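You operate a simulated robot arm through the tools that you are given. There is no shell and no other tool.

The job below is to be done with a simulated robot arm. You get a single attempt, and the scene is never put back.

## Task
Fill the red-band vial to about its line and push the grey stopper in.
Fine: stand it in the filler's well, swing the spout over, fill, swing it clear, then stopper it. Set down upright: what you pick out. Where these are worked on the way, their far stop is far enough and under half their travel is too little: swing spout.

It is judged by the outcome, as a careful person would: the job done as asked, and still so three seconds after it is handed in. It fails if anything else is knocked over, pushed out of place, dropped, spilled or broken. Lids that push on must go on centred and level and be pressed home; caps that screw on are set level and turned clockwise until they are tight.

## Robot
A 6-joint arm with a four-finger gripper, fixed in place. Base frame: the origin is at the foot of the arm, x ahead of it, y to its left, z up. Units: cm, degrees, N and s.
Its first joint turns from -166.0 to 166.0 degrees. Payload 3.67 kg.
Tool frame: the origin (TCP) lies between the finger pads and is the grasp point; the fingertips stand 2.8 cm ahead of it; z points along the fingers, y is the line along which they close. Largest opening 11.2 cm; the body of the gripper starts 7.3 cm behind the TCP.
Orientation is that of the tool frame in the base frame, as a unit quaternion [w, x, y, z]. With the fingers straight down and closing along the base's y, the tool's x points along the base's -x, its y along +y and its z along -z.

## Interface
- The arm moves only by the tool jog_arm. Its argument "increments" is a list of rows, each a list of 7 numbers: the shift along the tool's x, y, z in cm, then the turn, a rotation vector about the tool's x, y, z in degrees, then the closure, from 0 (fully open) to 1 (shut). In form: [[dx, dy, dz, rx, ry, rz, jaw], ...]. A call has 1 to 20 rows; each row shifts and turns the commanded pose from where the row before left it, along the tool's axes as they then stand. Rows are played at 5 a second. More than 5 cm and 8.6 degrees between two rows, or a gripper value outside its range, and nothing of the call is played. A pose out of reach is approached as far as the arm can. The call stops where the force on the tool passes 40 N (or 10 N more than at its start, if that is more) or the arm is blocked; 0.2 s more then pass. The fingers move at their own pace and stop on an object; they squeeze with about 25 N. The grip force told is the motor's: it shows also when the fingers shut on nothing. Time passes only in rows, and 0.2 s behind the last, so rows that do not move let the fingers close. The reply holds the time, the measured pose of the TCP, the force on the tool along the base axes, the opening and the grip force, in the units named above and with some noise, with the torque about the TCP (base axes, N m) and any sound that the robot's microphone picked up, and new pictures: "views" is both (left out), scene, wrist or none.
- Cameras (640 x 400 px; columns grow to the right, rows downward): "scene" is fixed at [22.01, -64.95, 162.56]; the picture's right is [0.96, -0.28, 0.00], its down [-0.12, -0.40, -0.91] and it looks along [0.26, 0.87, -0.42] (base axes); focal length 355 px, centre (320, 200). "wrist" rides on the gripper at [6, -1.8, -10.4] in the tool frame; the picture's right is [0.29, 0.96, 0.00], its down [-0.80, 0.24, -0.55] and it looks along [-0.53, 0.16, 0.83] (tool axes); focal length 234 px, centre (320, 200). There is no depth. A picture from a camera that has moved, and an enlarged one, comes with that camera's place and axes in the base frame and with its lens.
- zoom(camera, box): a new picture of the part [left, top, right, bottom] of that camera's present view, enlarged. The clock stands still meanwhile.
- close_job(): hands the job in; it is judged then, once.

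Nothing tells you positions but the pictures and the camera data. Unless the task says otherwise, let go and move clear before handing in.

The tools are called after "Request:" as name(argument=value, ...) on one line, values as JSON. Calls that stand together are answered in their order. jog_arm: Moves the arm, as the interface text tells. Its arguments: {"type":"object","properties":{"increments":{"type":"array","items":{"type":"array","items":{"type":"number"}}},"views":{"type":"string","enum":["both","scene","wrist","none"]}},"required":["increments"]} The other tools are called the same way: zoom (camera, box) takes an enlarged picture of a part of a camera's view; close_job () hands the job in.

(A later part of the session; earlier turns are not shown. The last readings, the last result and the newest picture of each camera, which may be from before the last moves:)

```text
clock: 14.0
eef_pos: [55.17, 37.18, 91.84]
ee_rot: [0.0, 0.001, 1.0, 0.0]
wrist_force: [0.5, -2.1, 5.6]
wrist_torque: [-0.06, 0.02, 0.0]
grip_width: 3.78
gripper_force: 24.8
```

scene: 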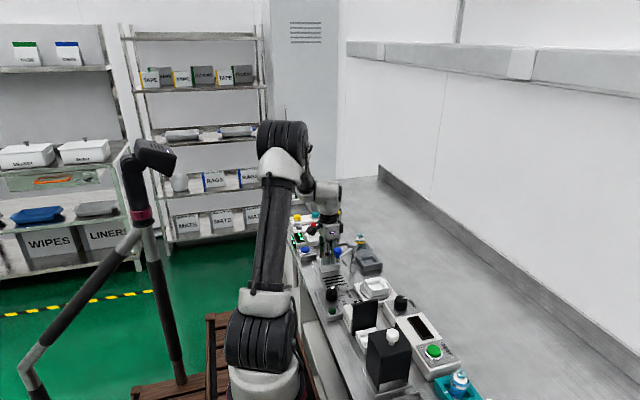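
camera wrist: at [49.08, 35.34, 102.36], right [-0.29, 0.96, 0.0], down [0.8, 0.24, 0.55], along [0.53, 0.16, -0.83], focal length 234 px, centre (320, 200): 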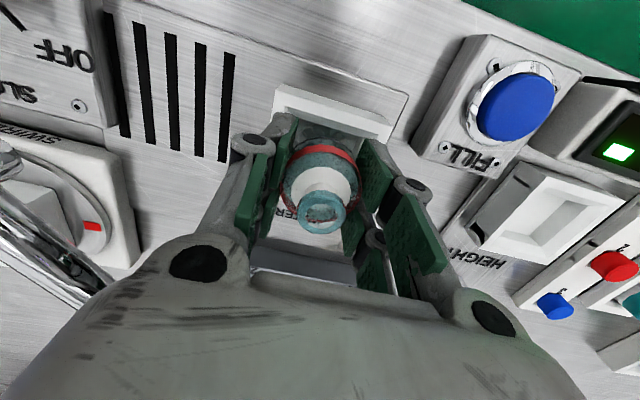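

Request:
jog_arm(increments=[[0, 0, -0.05, 0, 0, 0, 0.66], [0, 0, 0, 0, 0, 0, 0.62], [0, 0, 0, 0, 0, 0, 0.58], [0, 0, 0, 0, 0, 0, 0.58]], views="both")

Request:
zoom(camera="wrist", box=[240, 60, 400, 240])

Request:
zoom(camera="scene", box=[320, 235, 360, 275])

```text
clock: 15.0
eef_pos: [55.04, 37.17, 91.84]
ee_rot: [0.0, 0.0, 1.0, 0.0]
wrist_force: [-0.3, -0.5, 0.2]
wrist_torque: [0.0, -0.02, -0.01]
grip_width: 4.71
gripper_force: 0.1
camera wrist: at [49.05, 35.45, 102.35], right [-0.29, 0.96, 0.0], down [0.8, 0.24, 0.55], along [0.53, 0.16, -0.83], focal length 234 px, centre (320, 200)
```

scene: 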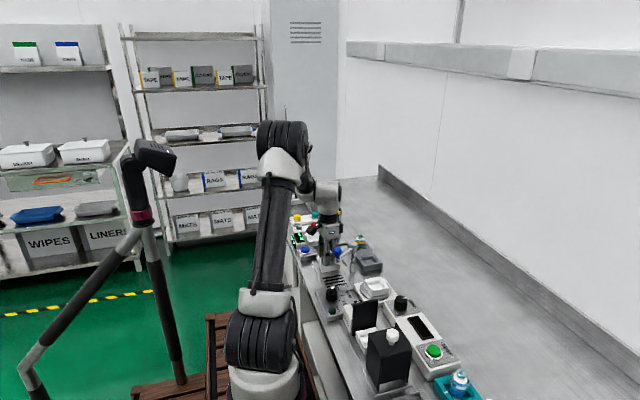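
wrist: 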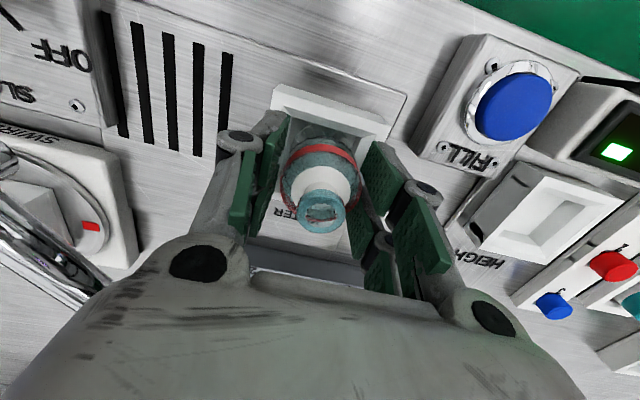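

```text
2.22 times, centred on (320, 150) of wrist
camera zoom: at [49.05, 35.45, 102.35], right [-0.29, 0.96, 0.0], down [0.8, 0.24, 0.55], along [0.53, 0.16, -0.83], focal length 520 px, centre (320, 311)
```

zoom: 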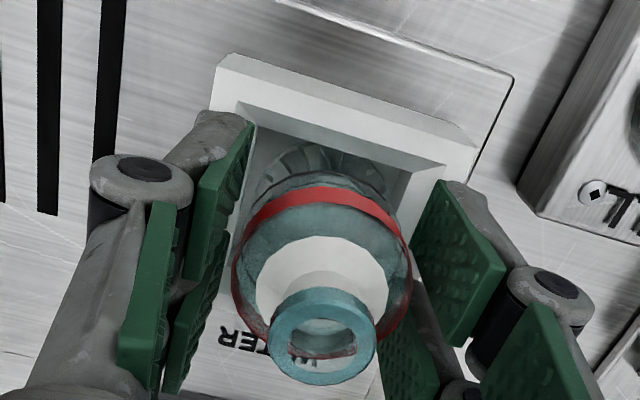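

```text
10.00 times, centred on (340, 255) of scene
camera zoom: at [22.01, -64.95, 162.56], right [0.96, -0.28, 0.0], down [-0.12, -0.4, -0.91], along [0.26, 0.87, -0.42], focal length 3552 px, centre (120, -350)
```

zoom: 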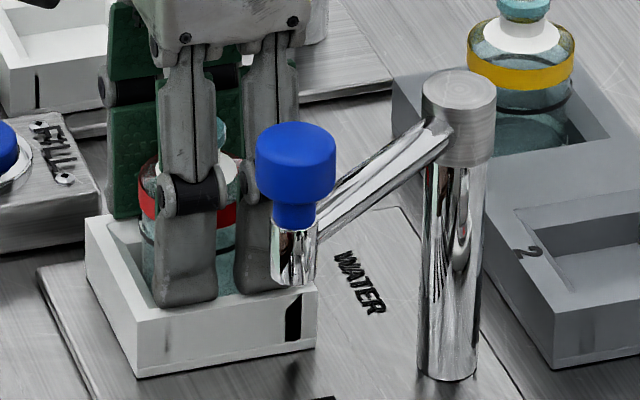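

The vial is standing in the well at about (55.15, 37.3) and the jaws are free of it. I'll go straight up, then move over the spout's blue knob.

Request:
jog_arm(increments=[[0, 0, -1, 0, 0, 0, 0.58], [0, 0, -3, 0, 0, 0, 0.55], [0, 0, -4, 0, 0, 0, 0.55], [0, 0, -4, 0, 0, 0, 0.55], [0, 0, -3, 0, 0, 0, 0.55], [0, -3.5, 0, 0, 0, 0, 0.55], [0, -3.7, 0, 0, 0, 0, 0.55], [0, -3.5, 0, 0, 0, 0, 0.55], [0, 0, 0, 0, 0, 0, 0.55]], views="both")

Request:
zoom(camera="wrist", box=[240, 60, 440, 220])

Request:
zoom(camera="scene", box=[310, 230, 370, 280])

```text
clock: 17.0
eef_pos: [55.12, 26.26, 106.93]
ee_rot: [0.0, 0.0, 1.0, 0.0]
wrist_force: [-0.7, 0.1, 0.1]
wrist_torque: [0.0, 0.04, -0.01]
grip_width: 5.02
gripper_force: 0.1
camera wrist: at [49.03, 24.59, 117.5], right [-0.29, 0.96, 0.0], down [0.8, 0.24, 0.55], along [0.53, 0.16, -0.83], focal length 234 px, centre (320, 200)
```

scene: 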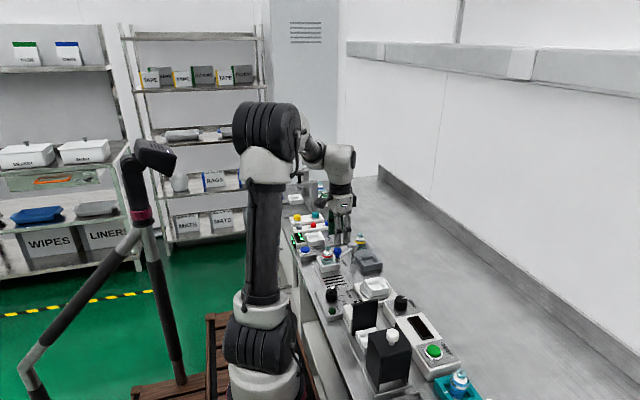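
wrist: 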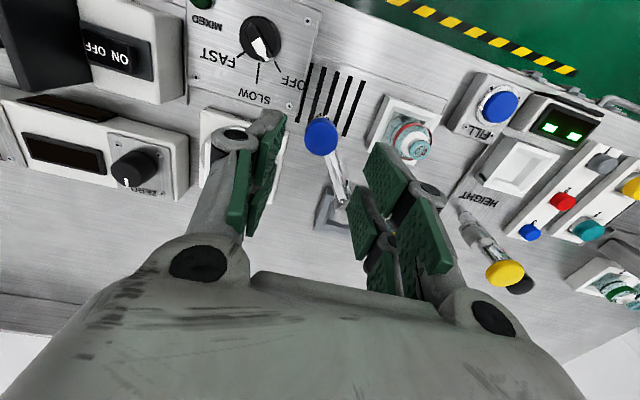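

```text
2.50 times, centred on (340, 140) of wrist
camera zoom: at [49.03, 24.59, 117.5], right [-0.29, 0.96, 0.0], down [0.8, 0.24, 0.55], along [0.53, 0.16, -0.83], focal length 585 px, centre (270, 350)
```

zoom: 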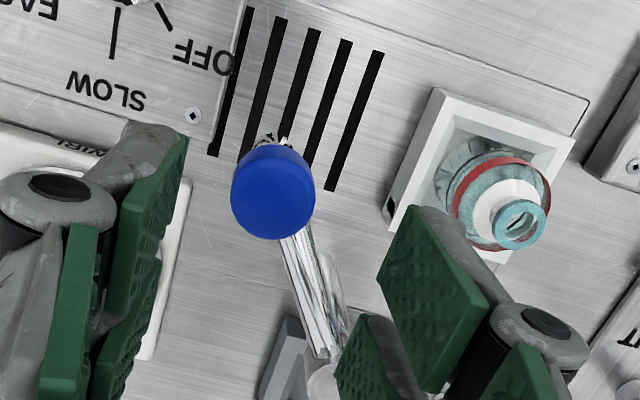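

```text
8.00 times, centred on (340, 255) of scene
camera zoom: at [22.01, -64.95, 162.56], right [0.96, -0.28, 0.0], down [-0.12, -0.4, -0.91], along [0.26, 0.87, -0.42], focal length 2841 px, centre (160, -240)
```

zoom: 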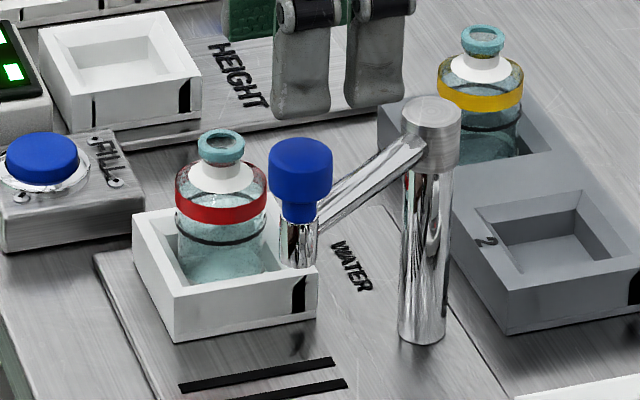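

The vial stands upright in the well with its line visible. The knob is at about (54.75, 26.45, 100), and the post is near (62.7, 31.6), so the swing radius is about 9.5 cm. I'll lower the open fingers around the knob.

Request:
jog_arm(increments=[[0.37, 0.19, 2, 0, 0, 0, 0.55], [0, 0, 2, 0, 0, 0, 0.55], [0, 0, 1.5, 0, 0, 0, 0.55], [0, 0, 1.0, 0, 0, 0, 0.55], [0, 0, 0, 0, 0, 0, 0.55]], views="both")

Request:
zoom(camera="wrist", box=[220, 80, 440, 260])

Request:
zoom(camera="scene", box=[310, 220, 370, 280])

```text
clock: 18.2
eef_pos: [54.83, 26.48, 100.36]
ee_rot: [0.0, 0.0, 1.0, 0.0]
wrist_force: [0.0, 0.7, 0.1]
wrist_torque: [0.0, 0.0, -0.01]
grip_width: 5.04
gripper_force: 0.0
camera wrist: at [48.74, 24.83, 110.86], right [-0.29, 0.96, 0.0], down [0.8, 0.24, 0.55], along [0.53, 0.16, -0.83], focal length 234 px, centre (320, 200)
```

scene: 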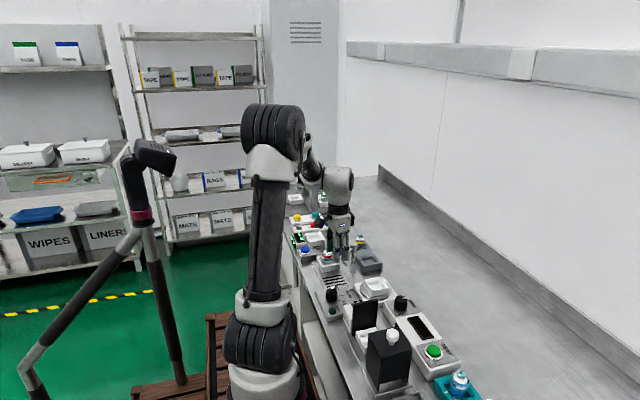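
wrist: 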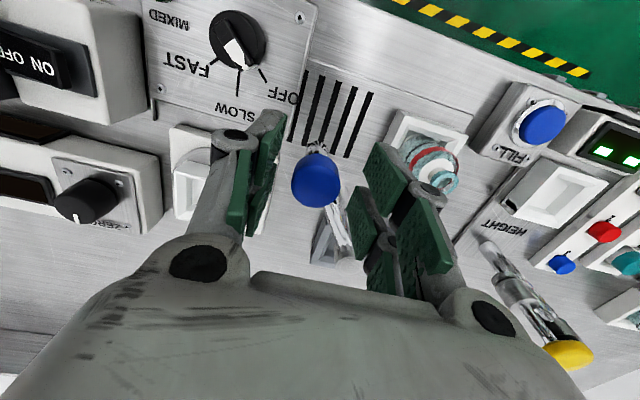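

```text
2.22 times, centred on (330, 170) of wrist
camera zoom: at [48.74, 24.83, 110.86], right [-0.29, 0.96, 0.0], down [0.8, 0.24, 0.55], along [0.53, 0.16, -0.83], focal length 520 px, centre (298, 267)
```

zoom: 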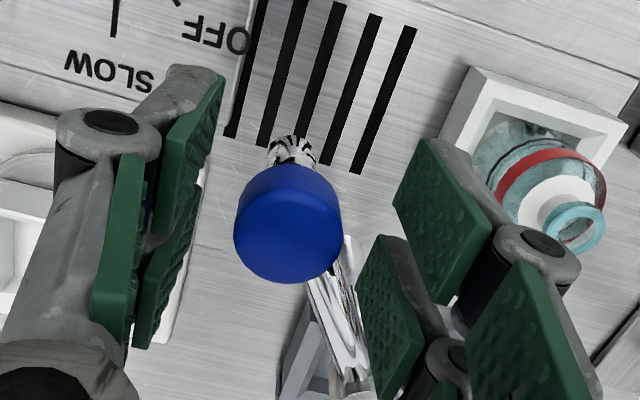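

```text
6.67 times, centred on (340, 250) of scene
camera zoom: at [22.01, -64.95, 162.56], right [0.96, -0.28, 0.0], down [-0.12, -0.4, -0.91], along [0.26, 0.87, -0.42], focal length 2368 px, centre (187, -133)
```

zoom: 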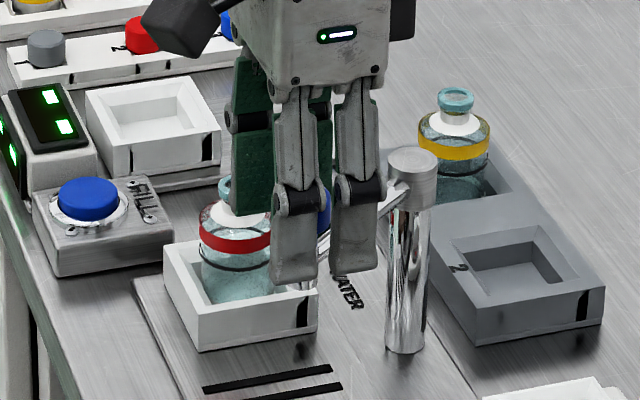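

The fingers straddle the knob. I'll narrow them to a loose cage and start swinging the spout along its arc toward the well.

Request:
jog_arm(increments=[[0, 0, 0, 0, 0, 0, 0.65], [0, 0, 0, 0, 0, 0, 0.705], [0.63, 1.15, 0, 0, 0, 0, 0.705], [0.48, 1.23, 0, 0, 0, 0, 0.705], [0.29, 1.29, 0, 0, 0, 0, 0.705], [0.12, 1.31, 0, 0, 0, 0, 0.705], [0, 0, 0, 0, 0, 0, 0.705]], views="both")

Request:
zoom(camera="wrist", box=[220, 80, 440, 260])

Request:
zoom(camera="scene", box=[310, 220, 370, 280])

```text
clock: 19.8
eef_pos: [53.28, 31.43, 100.32]
ee_rot: [0.0, 0.0, 1.0, 0.0]
wrist_force: [-0.7, 0.3, 0.1]
wrist_torque: [0.01, 0.02, 0.0]
grip_width: 3.31
gripper_force: 0.4
camera wrist: at [47.2, 29.76, 110.82], right [-0.29, 0.96, 0.0], down [0.8, 0.24, 0.55], along [0.53, 0.16, -0.83], focal length 234 px, centre (320, 200)
```

scene: 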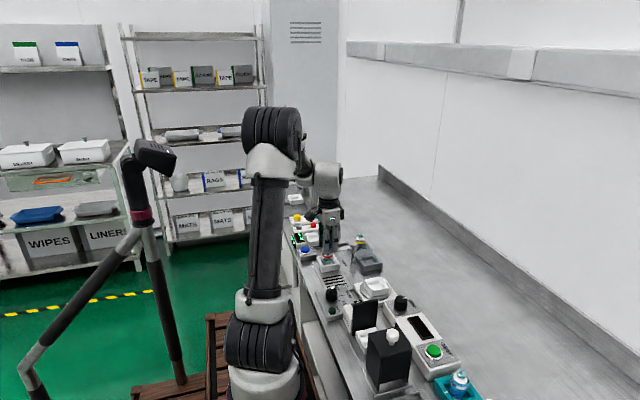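
wrist: 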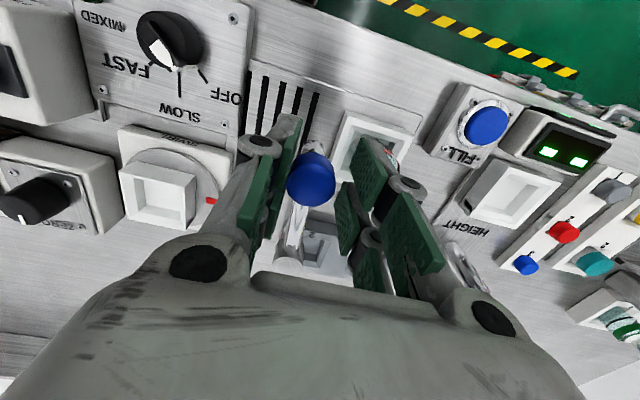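

```text
2.22 times, centred on (330, 170) of wrist
camera zoom: at [47.2, 29.76, 110.82], right [-0.29, 0.96, 0.0], down [0.8, 0.24, 0.55], along [0.53, 0.16, -0.83], focal length 520 px, centre (298, 267)
```

zoom: 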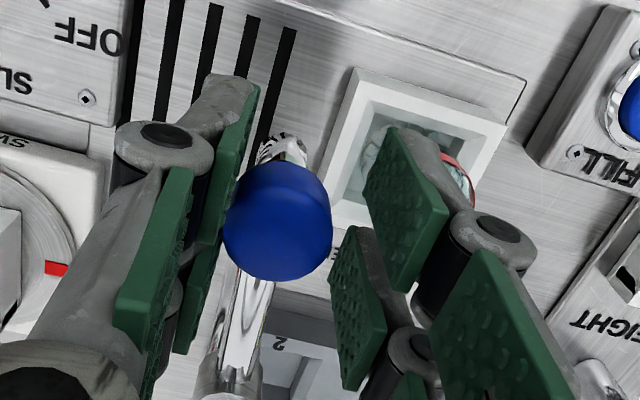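

```text
6.67 times, centred on (340, 250) of scene
camera zoom: at [22.01, -64.95, 162.56], right [0.96, -0.28, 0.0], down [-0.12, -0.4, -0.91], along [0.26, 0.87, -0.42], focal length 2368 px, centre (187, -133)
```

zoom: 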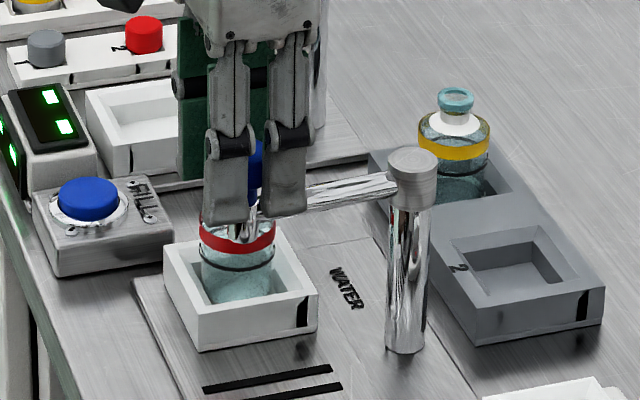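

Request:
jog_arm(increments=[[-0.07, 1.32, 0, 0, 0, 0, 0.705], [-0.25, 1.3, 0, 0, 0, 0, 0.705], [-0.43, 1.25, 0, 0, 0, 0, 0.705], [-0.6, 1.18, 0, 0, 0, 0, 0.705], [0, 0, 0, 0, 0, 0, 0.705]], views="both")

Request:
zoom(camera="wrist", box=[220, 80, 440, 260])

Request:
zoom(camera="scene", box=[310, 220, 370, 280])

```text
clock: 21.0
eef_pos: [54.52, 36.59, 100.41]
ee_rot: [0.0, -0.001, 1.0, -0.001]
wrist_force: [0.7, -0.2, -0.2]
wrist_torque: [0.0, 0.01, -0.01]
grip_width: 3.35
gripper_force: 0.1
camera wrist: at [48.54, 34.89, 110.89], right [-0.29, 0.96, 0.0], down [0.8, 0.24, 0.55], along [0.53, 0.16, -0.83], focal length 234 px, centre (320, 200)
```

scene: 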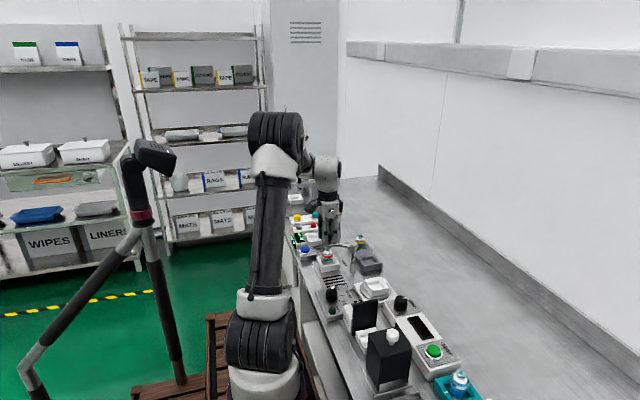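
wrist: 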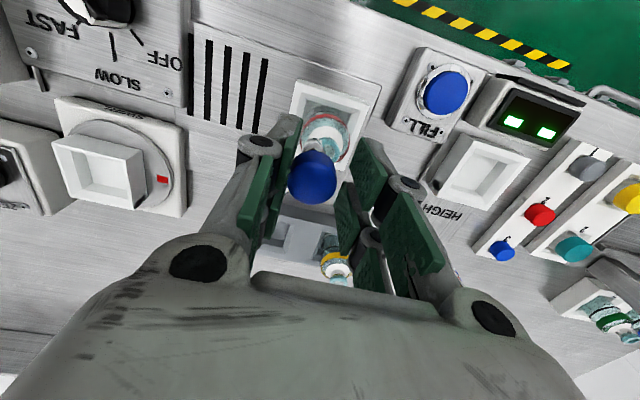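

```text
2.22 times, centred on (330, 170) of wrist
camera zoom: at [48.54, 34.89, 110.89], right [-0.29, 0.96, 0.0], down [0.8, 0.24, 0.55], along [0.53, 0.16, -0.83], focal length 520 px, centre (298, 267)
```

zoom: 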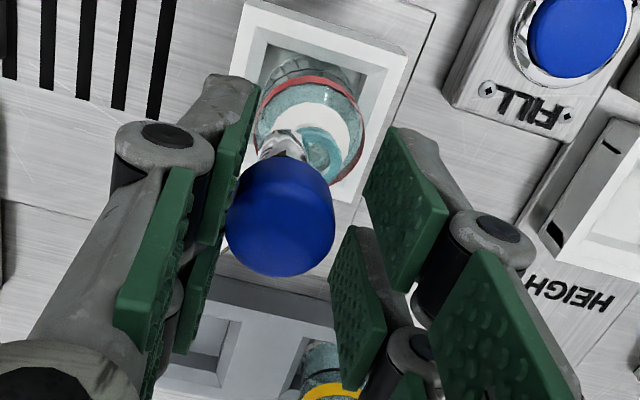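

```text
6.67 times, centred on (340, 250) of scene
camera zoom: at [22.01, -64.95, 162.56], right [0.96, -0.28, 0.0], down [-0.12, -0.4, -0.91], along [0.26, 0.87, -0.42], focal length 2368 px, centre (187, -133)
```

zoom: 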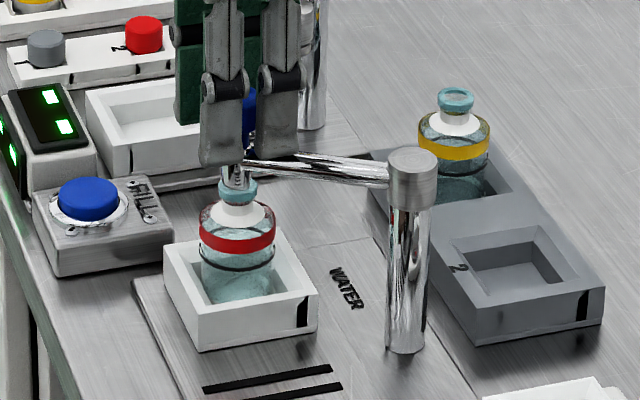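

Request:
jog_arm(increments=[[-0.22, 0.35, 0, 0, 0, 0, 0.705], [-0.24, 0.33, 0, 0, 0, 0, 0.705], [-0.2, 0.25, 0, 0, 0, 0, 0.705], [0, 0, 0, 0, 0, 0, 0.705]], views="both")

Request:
zoom(camera="wrist", box=[220, 80, 440, 260])

Request:
zoom(camera="scene", box=[310, 220, 370, 280])

```text
clock: 22.0
eef_pos: [55.27, 37.47, 100.38]
ee_rot: [0.0, -0.001, 1.0, 0.0]
wrist_force: [-1.4, -3.2, -0.8]
wrist_torque: [-0.01, 0.0, -0.01]
grip_width: 3.44
gripper_force: 1.6
camera wrist: at [49.26, 35.79, 110.87], right [-0.29, 0.96, 0.0], down [0.8, 0.24, 0.55], along [0.53, 0.16, -0.83], focal length 234 px, centre (320, 200)
```

scene: 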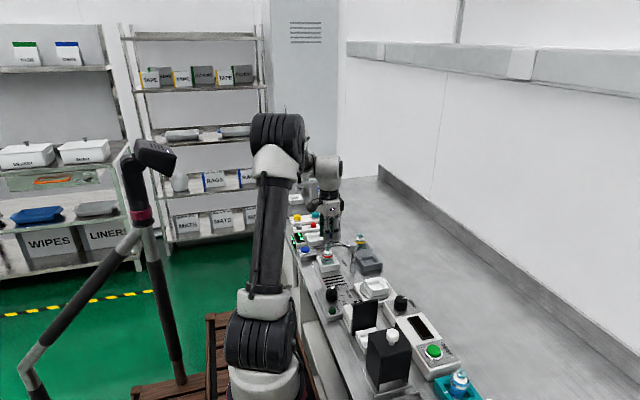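
wrist: 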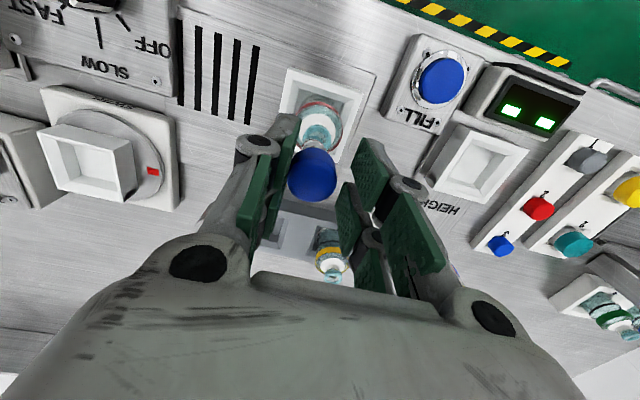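

```text
2.22 times, centred on (330, 170) of wrist
camera zoom: at [49.26, 35.79, 110.87], right [-0.29, 0.96, 0.0], down [0.8, 0.24, 0.55], along [0.53, 0.16, -0.83], focal length 520 px, centre (298, 267)
```

zoom: 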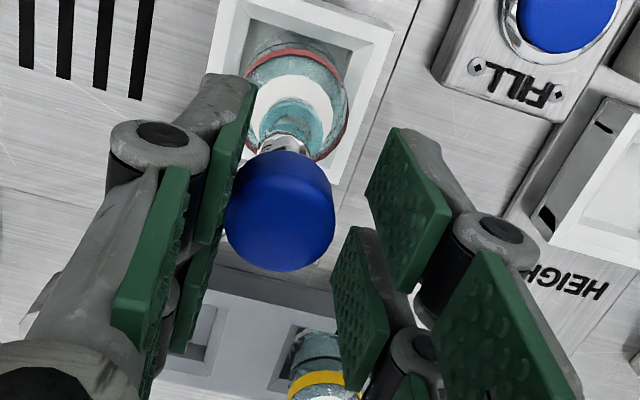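

```text
6.67 times, centred on (340, 250) of scene
camera zoom: at [22.01, -64.95, 162.56], right [0.96, -0.28, 0.0], down [-0.12, -0.4, -0.91], along [0.26, 0.87, -0.42], focal length 2368 px, centre (187, -133)
```

zoom: 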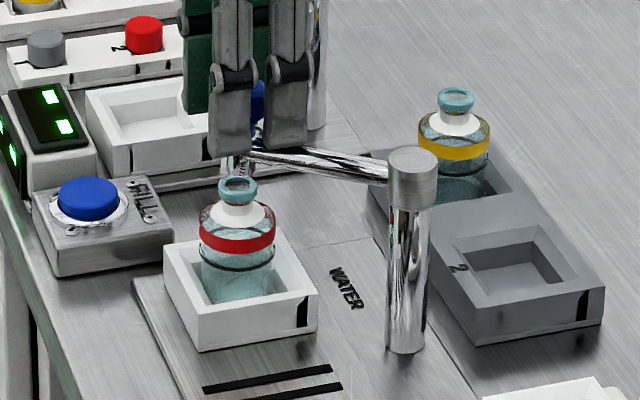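

Request:
jog_arm(increments=[[-0.12, 0.16, 0, 0, 0, 0, 0.705], [0, 0, 0, 0, 0, 0, 0.705]], views="wrist")

Request:
zoom(camera="wrist", box=[220, 80, 440, 260])

Request:
zoom(camera="scene", box=[325, 235, 355, 265])

```text
clock: 22.6
eef_pos: [55.22, 37.64, 100.49]
ee_rot: [0.0, 0.001, 1.0, 0.0]
wrist_force: [-5.9, -8.3, -0.9]
wrist_torque: [-0.11, 0.1, -0.08]
grip_width: 3.75
gripper_force: 3.8
camera wrist: at [49.28, 35.93, 110.87], right [-0.29, 0.96, 0.0], down [0.8, 0.24, 0.55], along [0.53, 0.16, -0.83], focal length 234 px, centre (320, 200)
```

wrist: 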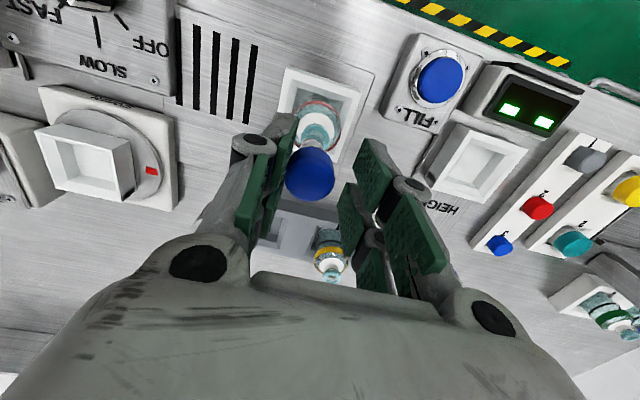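

```text
2.22 times, centred on (330, 170) of wrist
camera zoom: at [49.28, 35.93, 110.87], right [-0.29, 0.96, 0.0], down [0.8, 0.24, 0.55], along [0.53, 0.16, -0.83], focal length 520 px, centre (298, 267)
```

zoom: 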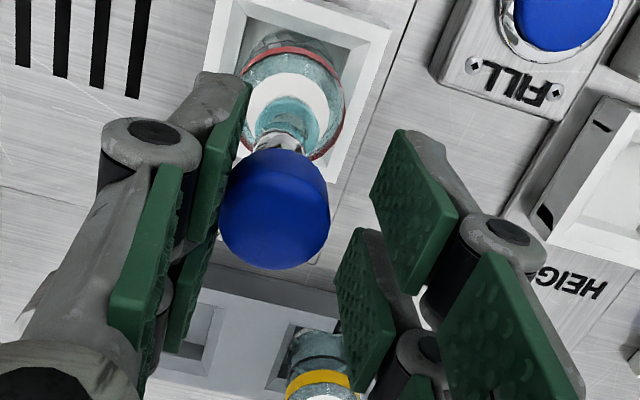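

```text
13.33 times, centred on (340, 250) of scene
camera zoom: at [22.01, -64.95, 162.56], right [0.96, -0.28, 0.0], down [-0.12, -0.4, -0.91], along [0.26, 0.87, -0.42], focal length 4736 px, centre (53, -467)
```

zoom: 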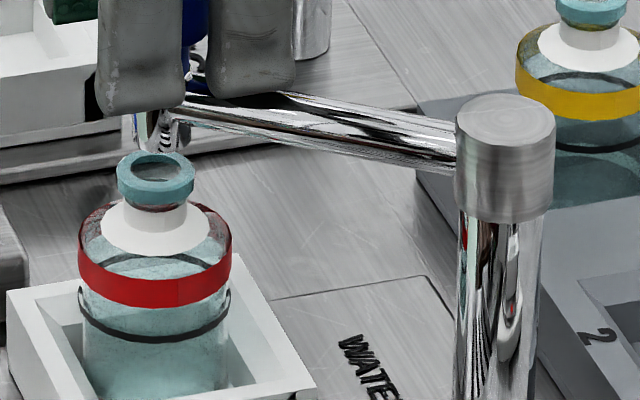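

The force rises as I push, so the spout has reached its far stop. I'll look closely at the nozzle against the vial's mouth before backing off.

Request:
zoom(camera="wrist", box=[280, 90, 350, 150])

Request:
zoom(camera="scene", box=[326, 236, 346, 256])

```text
6.67 times, centred on (315, 120) of wrist
camera zoom: at [49.28, 35.93, 110.87], right [-0.29, 0.96, 0.0], down [0.8, 0.24, 0.55], along [0.53, 0.16, -0.83], focal length 1561 px, centre (353, 733)
```

zoom: 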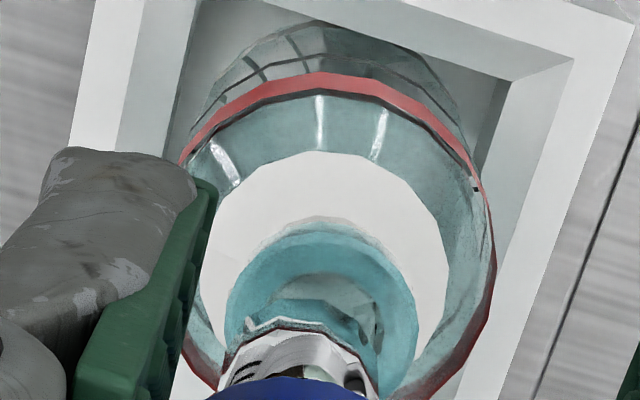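

```text
16.00 times, centred on (336, 246) of scene
camera zoom: at [22.01, -64.95, 162.56], right [0.96, -0.28, 0.0], down [-0.12, -0.4, -0.91], along [0.26, 0.87, -0.42], focal length 5683 px, centre (64, -536)
```

zoom: 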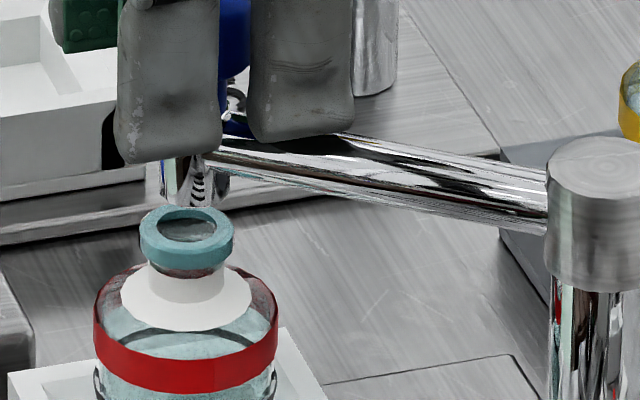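

The spout is against its far stop and the nozzle sits over the mouth, offset by about 2–3 mm within the opening. I'll open the jaws, lift clear, and go to the FILL button at about (49, 46.5).

Request:
jog_arm(increments=[[0.1, -0.3, 0, 0, 0, 0, 0.65], [0, 0, 0, 0, 0, 0, 0.55], [0, 0, -2, 0, 0, 0, 0.55], [0, 0, -3, 0, 0, 0, 0.55], [0, 0, -3, 0, 0, 0, 0.55], [0, 0, 0, 0, 0, 0, 0.7]], views="both")

Request:
zoom(camera="wrist", box=[260, 40, 560, 240])

Request:
zoom(camera="scene", box=[315, 230, 365, 280])

```text
clock: 24.0
eef_pos: [55.04, 37.42, 108.54]
ee_rot: [0.0, 0.0, 1.0, 0.0]
wrist_force: [0.9, -0.7, 0.0]
wrist_torque: [-0.02, -0.01, -0.02]
grip_width: 3.33
gripper_force: 0.0
camera wrist: at [49.1, 35.7, 118.92], right [-0.29, 0.96, 0.0], down [0.8, 0.24, 0.55], along [0.53, 0.16, -0.83], focal length 234 px, centre (320, 200)
```

scene: 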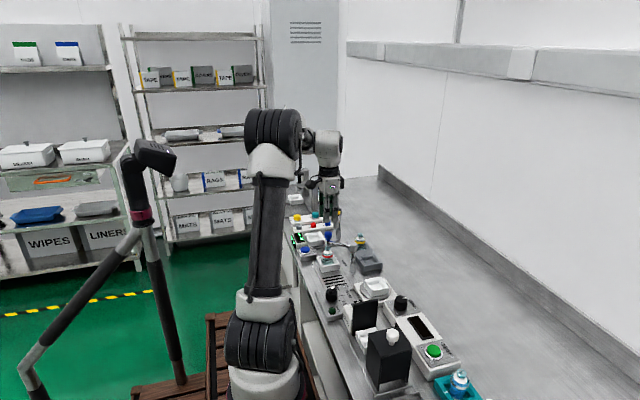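
wrist: 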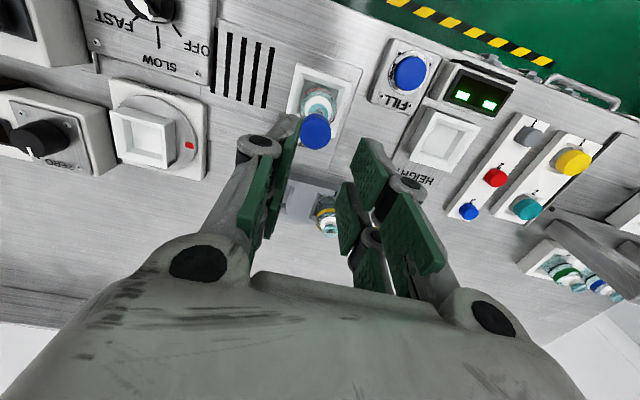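

```text
2.00 times, centred on (410, 140) of wrist
camera zoom: at [49.1, 35.7, 118.92], right [-0.29, 0.96, 0.0], down [0.8, 0.24, 0.55], along [0.53, 0.16, -0.83], focal length 468 px, centre (140, 320)
```

zoom: 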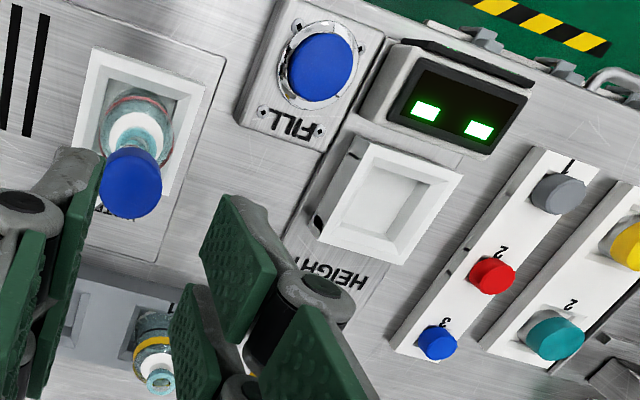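

```text
8.00 times, centred on (340, 255) of scene
camera zoom: at [22.01, -64.95, 162.56], right [0.96, -0.28, 0.0], down [-0.12, -0.4, -0.91], along [0.26, 0.87, -0.42], focal length 2841 px, centre (160, -240)
```

zoom: 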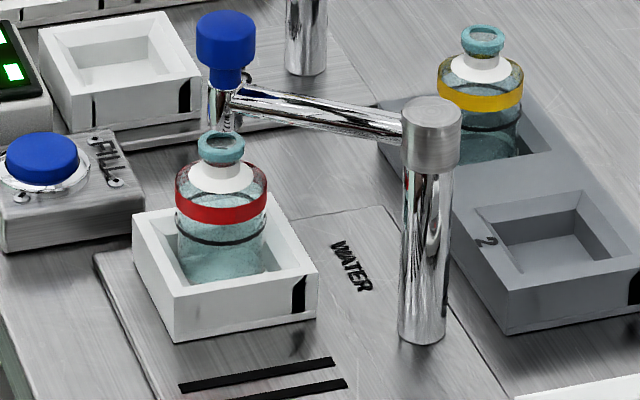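

The spout is parked over the vial and the rest of the bench is undisturbed. The FILL button is at about (48.8, 46.4) with its top near z≈88.7, so I'll go above it with closed fingers.

Request:
jog_arm(increments=[[2.08, 3.0, 0, 0, 0, 0, 0.8], [2.08, 3.0, 0, 0, 0, 0, 1.0], [2.08, 2.98, 0, 0, 0, 0, 1.0], [0, 0, 4.0, 0, 0, 0, 1.0], [0, 0, 4.0, 0, 0, 0, 1.0], [0, 0, 3.5, 0, 0, 0, 1.0], [0, 0, 0, 0, 0, 0, 1.0]], views="both")

Request:
zoom(camera="wrist", box=[200, 40, 440, 240])

Request:
zoom(camera="scene", box=[290, 215, 365, 280])

```text
clock: 25.6
eef_pos: [49.11, 46.46, 96.96]
ee_rot: [-0.001, 0.0, 1.0, 0.0]
wrist_force: [0.3, -0.4, 0.2]
wrist_torque: [-0.02, 0.0, 0.01]
grip_width: 0.01
gripper_force: 25.0
camera wrist: at [43.03, 44.78, 107.25], right [-0.29, 0.96, 0.0], down [0.8, 0.24, 0.55], along [0.53, 0.16, -0.83], focal length 234 px, centre (320, 200)
```

scene: 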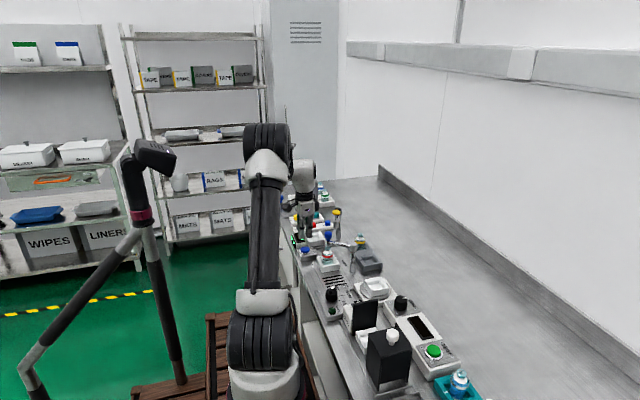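
wrist: 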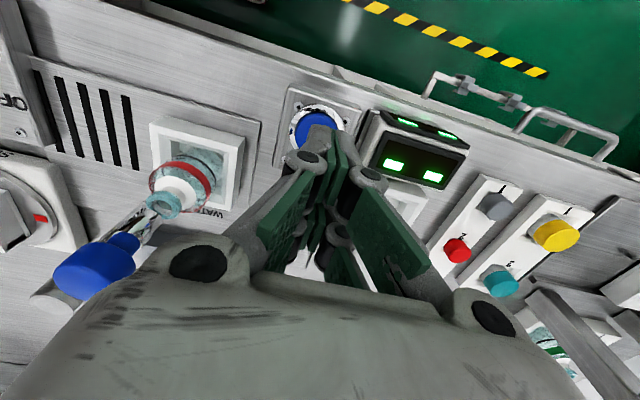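

```text
2.00 times, centred on (320, 140) of wrist
camera zoom: at [43.03, 44.78, 107.25], right [-0.29, 0.96, 0.0], down [0.8, 0.24, 0.55], along [0.53, 0.16, -0.83], focal length 468 px, centre (320, 320)
```

zoom: 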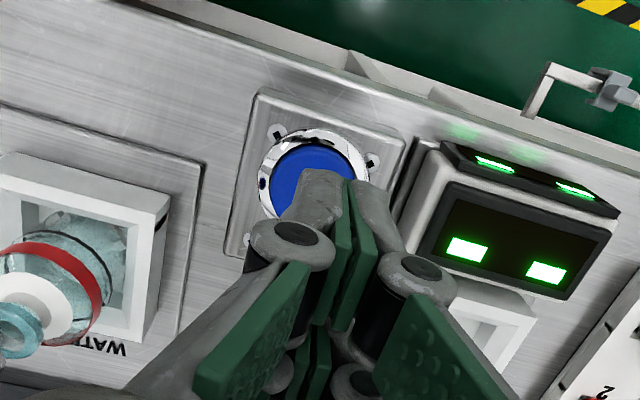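

```text
6.15 times, centred on (328, 248) of scene
camera zoom: at [22.01, -64.95, 162.56], right [0.96, -0.28, 0.0], down [-0.12, -0.4, -0.91], along [0.26, 0.87, -0.42], focal length 2186 px, centre (274, -92)
```

zoom: 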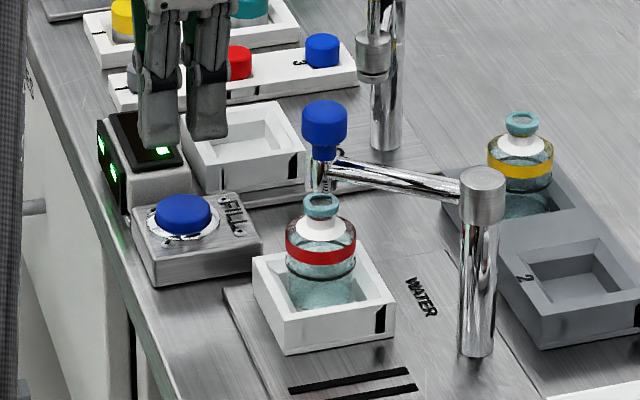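

The FILL button's centre is at about (48.65, 46.2), and the wrist camera sees the vial and its line from here. I'll centre over the button and come down close to it.

Request:
jog_arm(increments=[[0.4, -0.22, 1.5, 0, 0, 0, 1.0], [0, 0, 1.5, 0, 0, 0, 1.0], [0, 0, 1.3, 0, 0, 0, 1.0], [0, 0, 0, 0, 0, 0, 1.0]], views="both")

Request:
zoom(camera="wrist", box=[60, 60, 260, 240])

Request:
zoom(camera="wrist", box=[260, 40, 400, 160])

Request:
zoom(camera="scene", box=[290, 215, 365, 280])

```text
clock: 26.6
eef_pos: [48.63, 46.15, 92.52]
ee_rot: [-0.001, 0.0, 1.0, -0.001]
wrist_force: [0.1, -0.1, 1.2]
wrist_torque: [0.02, -0.02, 0.01]
grip_width: 0.0
gripper_force: 25.4
camera wrist: at [42.62, 44.4, 102.96], right [-0.29, 0.96, 0.0], down [0.8, 0.24, 0.55], along [0.53, 0.16, -0.83], focal length 234 px, centre (320, 200)
```

scene: 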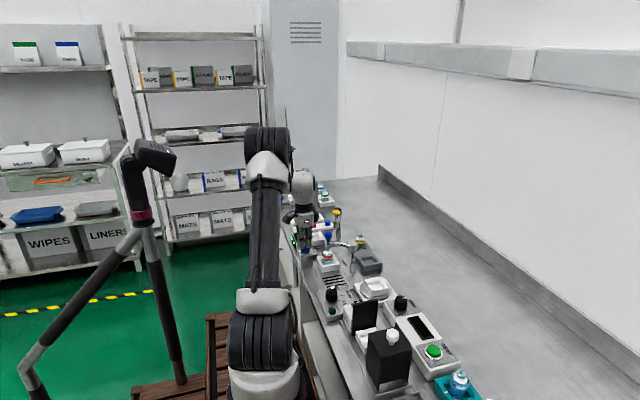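
wrist: 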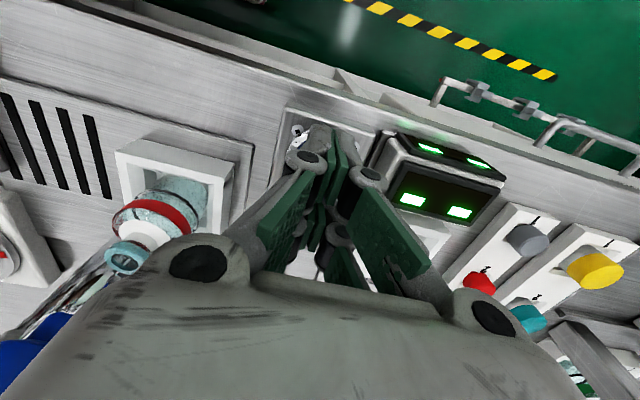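

```text
2.22 times, centred on (160, 150) of wrist
camera zoom: at [42.62, 44.4, 102.96], right [-0.29, 0.96, 0.0], down [0.8, 0.24, 0.55], along [0.53, 0.16, -0.83], focal length 520 px, centre (676, 311)
```

zoom: 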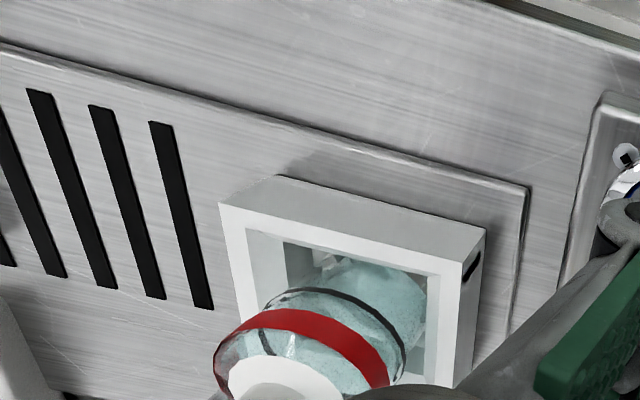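

```text
3.33 times, centred on (330, 100) of wrist
camera zoom: at [42.62, 44.4, 102.96], right [-0.29, 0.96, 0.0], down [0.8, 0.24, 0.55], along [0.53, 0.16, -0.83], focal length 781 px, centre (287, 533)
```

zoom: 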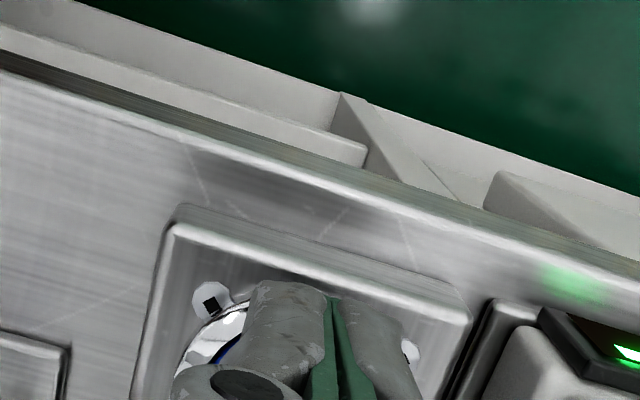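

```text
6.15 times, centred on (328, 248) of scene
camera zoom: at [22.01, -64.95, 162.56], right [0.96, -0.28, 0.0], down [-0.12, -0.4, -0.91], along [0.26, 0.87, -0.42], focal length 2186 px, centre (274, -92)
```

zoom: 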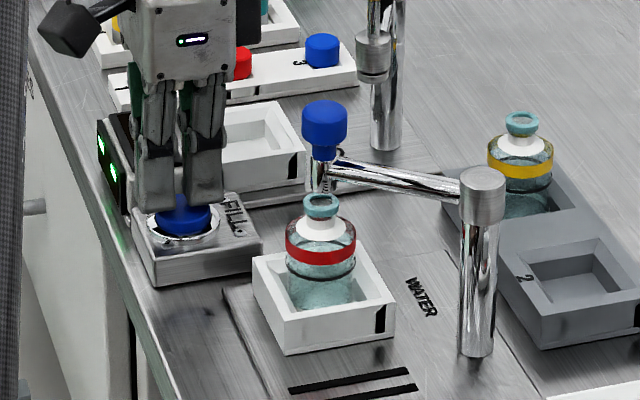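

Request:
jog_arm(increments=[[0, 0, 0.3, 0, 0, 0, 1.0]], views="none")

```text
clock: 27.0
eef_pos: [48.65, 46.12, 92.34]
ee_rot: [0.0, 0.0, 1.0, -0.001]
wrist_force: [-0.3, -0.3, -0.1]
wrist_torque: [0.01, -0.01, 0.0]
grip_width: 0.0
gripper_force: 24.8
```

Request:
jog_arm(increments=[[0, 0, 0.2, 0, 0, 0, 1.0]], views="none")

```text
clock: 27.4
eef_pos: [48.52, 46.22, 92.03]
ee_rot: [0.001, 0.0, 1.0, 0.001]
wrist_force: [0.6, 0.5, 0.4]
wrist_torque: [0.0, 0.03, 0.01]
grip_width: 0.02
gripper_force: 25.4
```

Request:
jog_arm(increments=[[0, 0, 0.2, 0, 0, 0, 1.0]], views="none")

```text
clock: 27.8
eef_pos: [48.61, 46.2, 91.94]
ee_rot: [0.0, 0.0, 1.0, 0.0]
wrist_force: [-0.5, -1.1, 1.2]
wrist_torque: [-0.01, 0.03, 0.02]
grip_width: 0.59
gripper_force: 35.4
```

Request:
zoom(camera="wrist", box=[240, 60, 400, 200])

Request:
zoom(camera="scene", box=[295, 230, 325, 260])

Request:
zoom(camera="scene", box=[320, 235, 350, 265])

```text
2.86 times, centred on (320, 130) of wrist
camera zoom: at [42.59, 44.47, 102.36], right [-0.29, 0.96, 0.0], down [0.8, 0.24, 0.55], along [0.53, 0.16, -0.83], focal length 669 px, centre (320, 400)
```

zoom: 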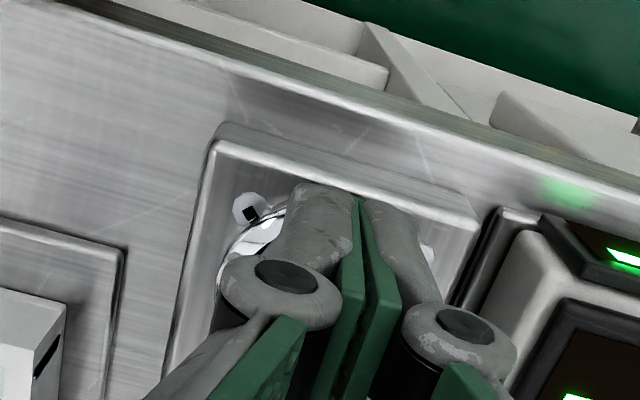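

```text
13.33 times, centred on (310, 245) of scene
camera zoom: at [22.01, -64.95, 162.56], right [0.96, -0.28, 0.0], down [-0.12, -0.4, -0.91], along [0.26, 0.87, -0.42], focal length 4736 px, centre (453, -400)
```

zoom: 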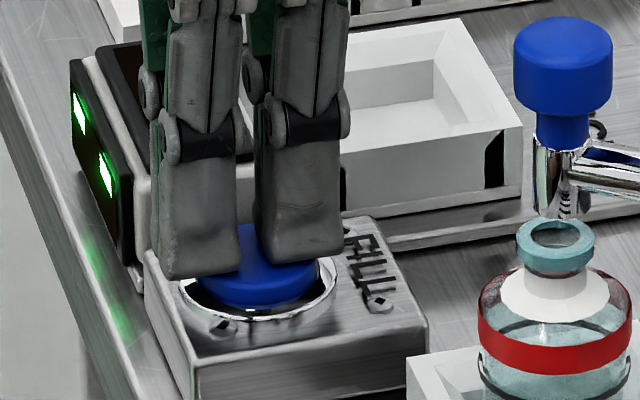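

```text
13.33 times, centred on (335, 250) of scene
camera zoom: at [22.01, -64.95, 162.56], right [0.96, -0.28, 0.0], down [-0.12, -0.4, -0.91], along [0.26, 0.87, -0.42], focal length 4736 px, centre (120, -467)
```

zoom: 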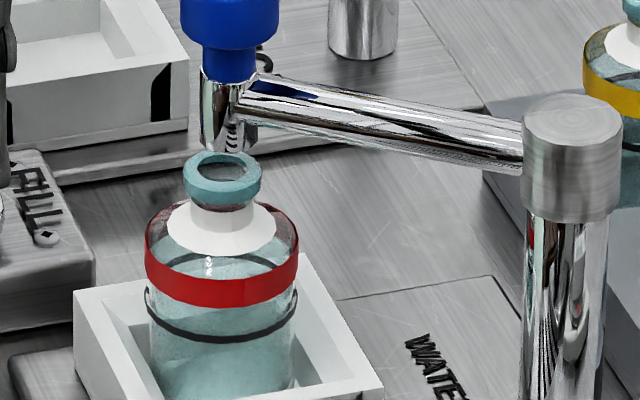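

The fingers have just touched the button and nothing is flowing yet. I'll press in small steps and watch for a sound or a change in level.

Request:
jog_arm(increments=[[0, 0, 0.15, 0, 0, 0, 1.0]], views="none")

Request:
zoom(camera="scene", box=[320, 235, 350, 265])

```text
clock: 28.2
eef_pos: [48.62, 46.23, 91.81]
ee_rot: [0.0, 0.0, 1.0, 0.001]
wrist_force: [1.2, -1.1, 1.7]
wrist_torque: [0.0, -0.05, 0.01]
grip_width: 0.63
gripper_force: 36.1
heard: click
```

```text
13.33 times, centred on (335, 250) of scene
camera zoom: at [22.01, -64.95, 162.56], right [0.96, -0.28, 0.0], down [-0.12, -0.4, -0.91], along [0.26, 0.87, -0.42], focal length 4736 px, centre (120, -467)
```

zoom: 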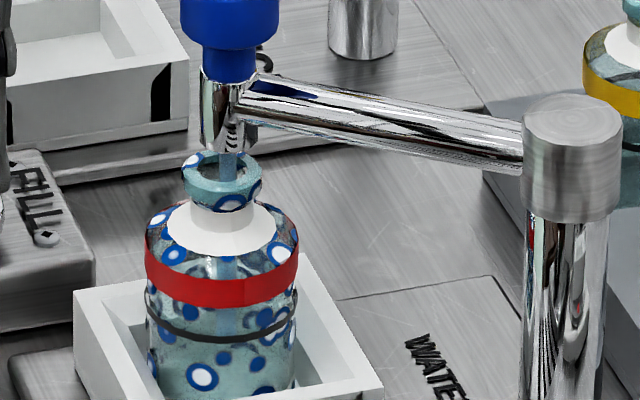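

A click, and a stream is now entering the mouth cleanly. I'll hold for short periods and watch the level.

Request:
jog_arm(increments=[[0, 0, 0, 0, 0, 0, 1.0]], views="none")

Request:
zoom(camera="scene", box=[320, 235, 350, 265])

Request:
zoom(camera="wrist", box=[60, 100, 260, 280])

```text
clock: 28.6
eef_pos: [48.63, 46.14, 91.68]
ee_rot: [-0.001, 0.0, 1.0, -0.001]
wrist_force: [1.9, 0.5, 2.3]
wrist_torque: [0.04, -0.01, 0.02]
grip_width: 0.59
gripper_force: 36.0
```

```text
13.33 times, centred on (335, 250) of scene
camera zoom: at [22.01, -64.95, 162.56], right [0.96, -0.28, 0.0], down [-0.12, -0.4, -0.91], along [0.26, 0.87, -0.42], focal length 4736 px, centre (120, -467)
```

zoom: 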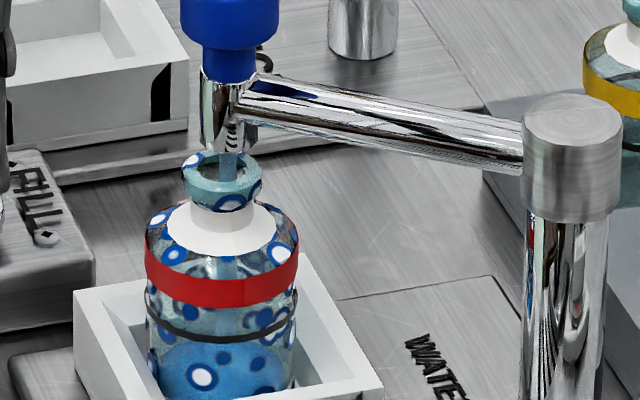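

```text
2.22 times, centred on (160, 190) of wrist
camera zoom: at [42.58, 44.47, 102.19], right [-0.29, 0.96, 0.0], down [0.8, 0.24, 0.55], along [0.53, 0.16, -0.83], focal length 520 px, centre (676, 222)
```

zoom: 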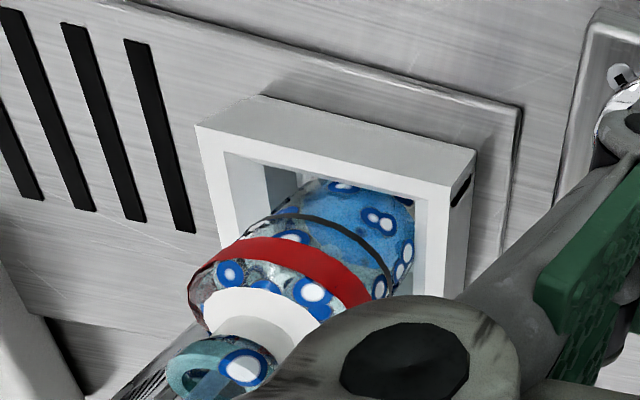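

Request:
jog_arm(increments=[[0, 0, 0, 0, 0, 0, 1.0], [0, 0, 0, 0, 0, 0, 1.0]], views="none")

Request:
zoom(camera="scene", box=[322, 240, 348, 270])

Request:
zoom(camera="wrist", box=[100, 120, 220, 240])

```text
clock: 29.2
eef_pos: [48.67, 46.29, 91.76]
ee_rot: [0.0, 0.001, 1.0, 0.0]
wrist_force: [0.1, 0.9, 3.0]
wrist_torque: [0.03, 0.0, -0.01]
grip_width: 0.6
gripper_force: 35.4
```

```text
13.33 times, centred on (335, 255) of scene
camera zoom: at [22.01, -64.95, 162.56], right [0.96, -0.28, 0.0], down [-0.12, -0.4, -0.91], along [0.26, 0.87, -0.42], focal length 4736 px, centre (120, -533)
```

zoom: 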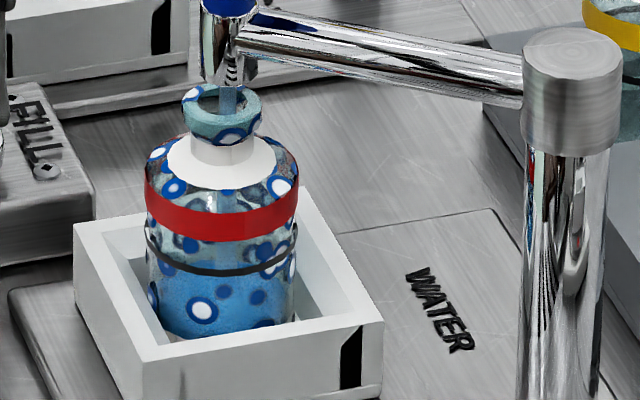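

```text
3.33 times, centred on (160, 180) of wrist
camera zoom: at [42.57, 44.46, 102.19], right [-0.29, 0.96, 0.0], down [0.8, 0.24, 0.55], along [0.53, 0.16, -0.83], focal length 781 px, centre (853, 267)
```

zoom: 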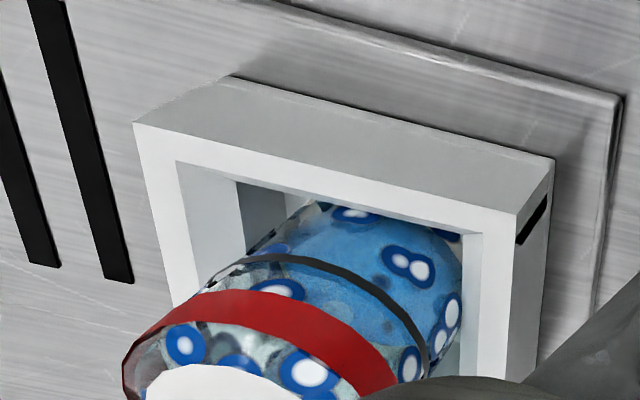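

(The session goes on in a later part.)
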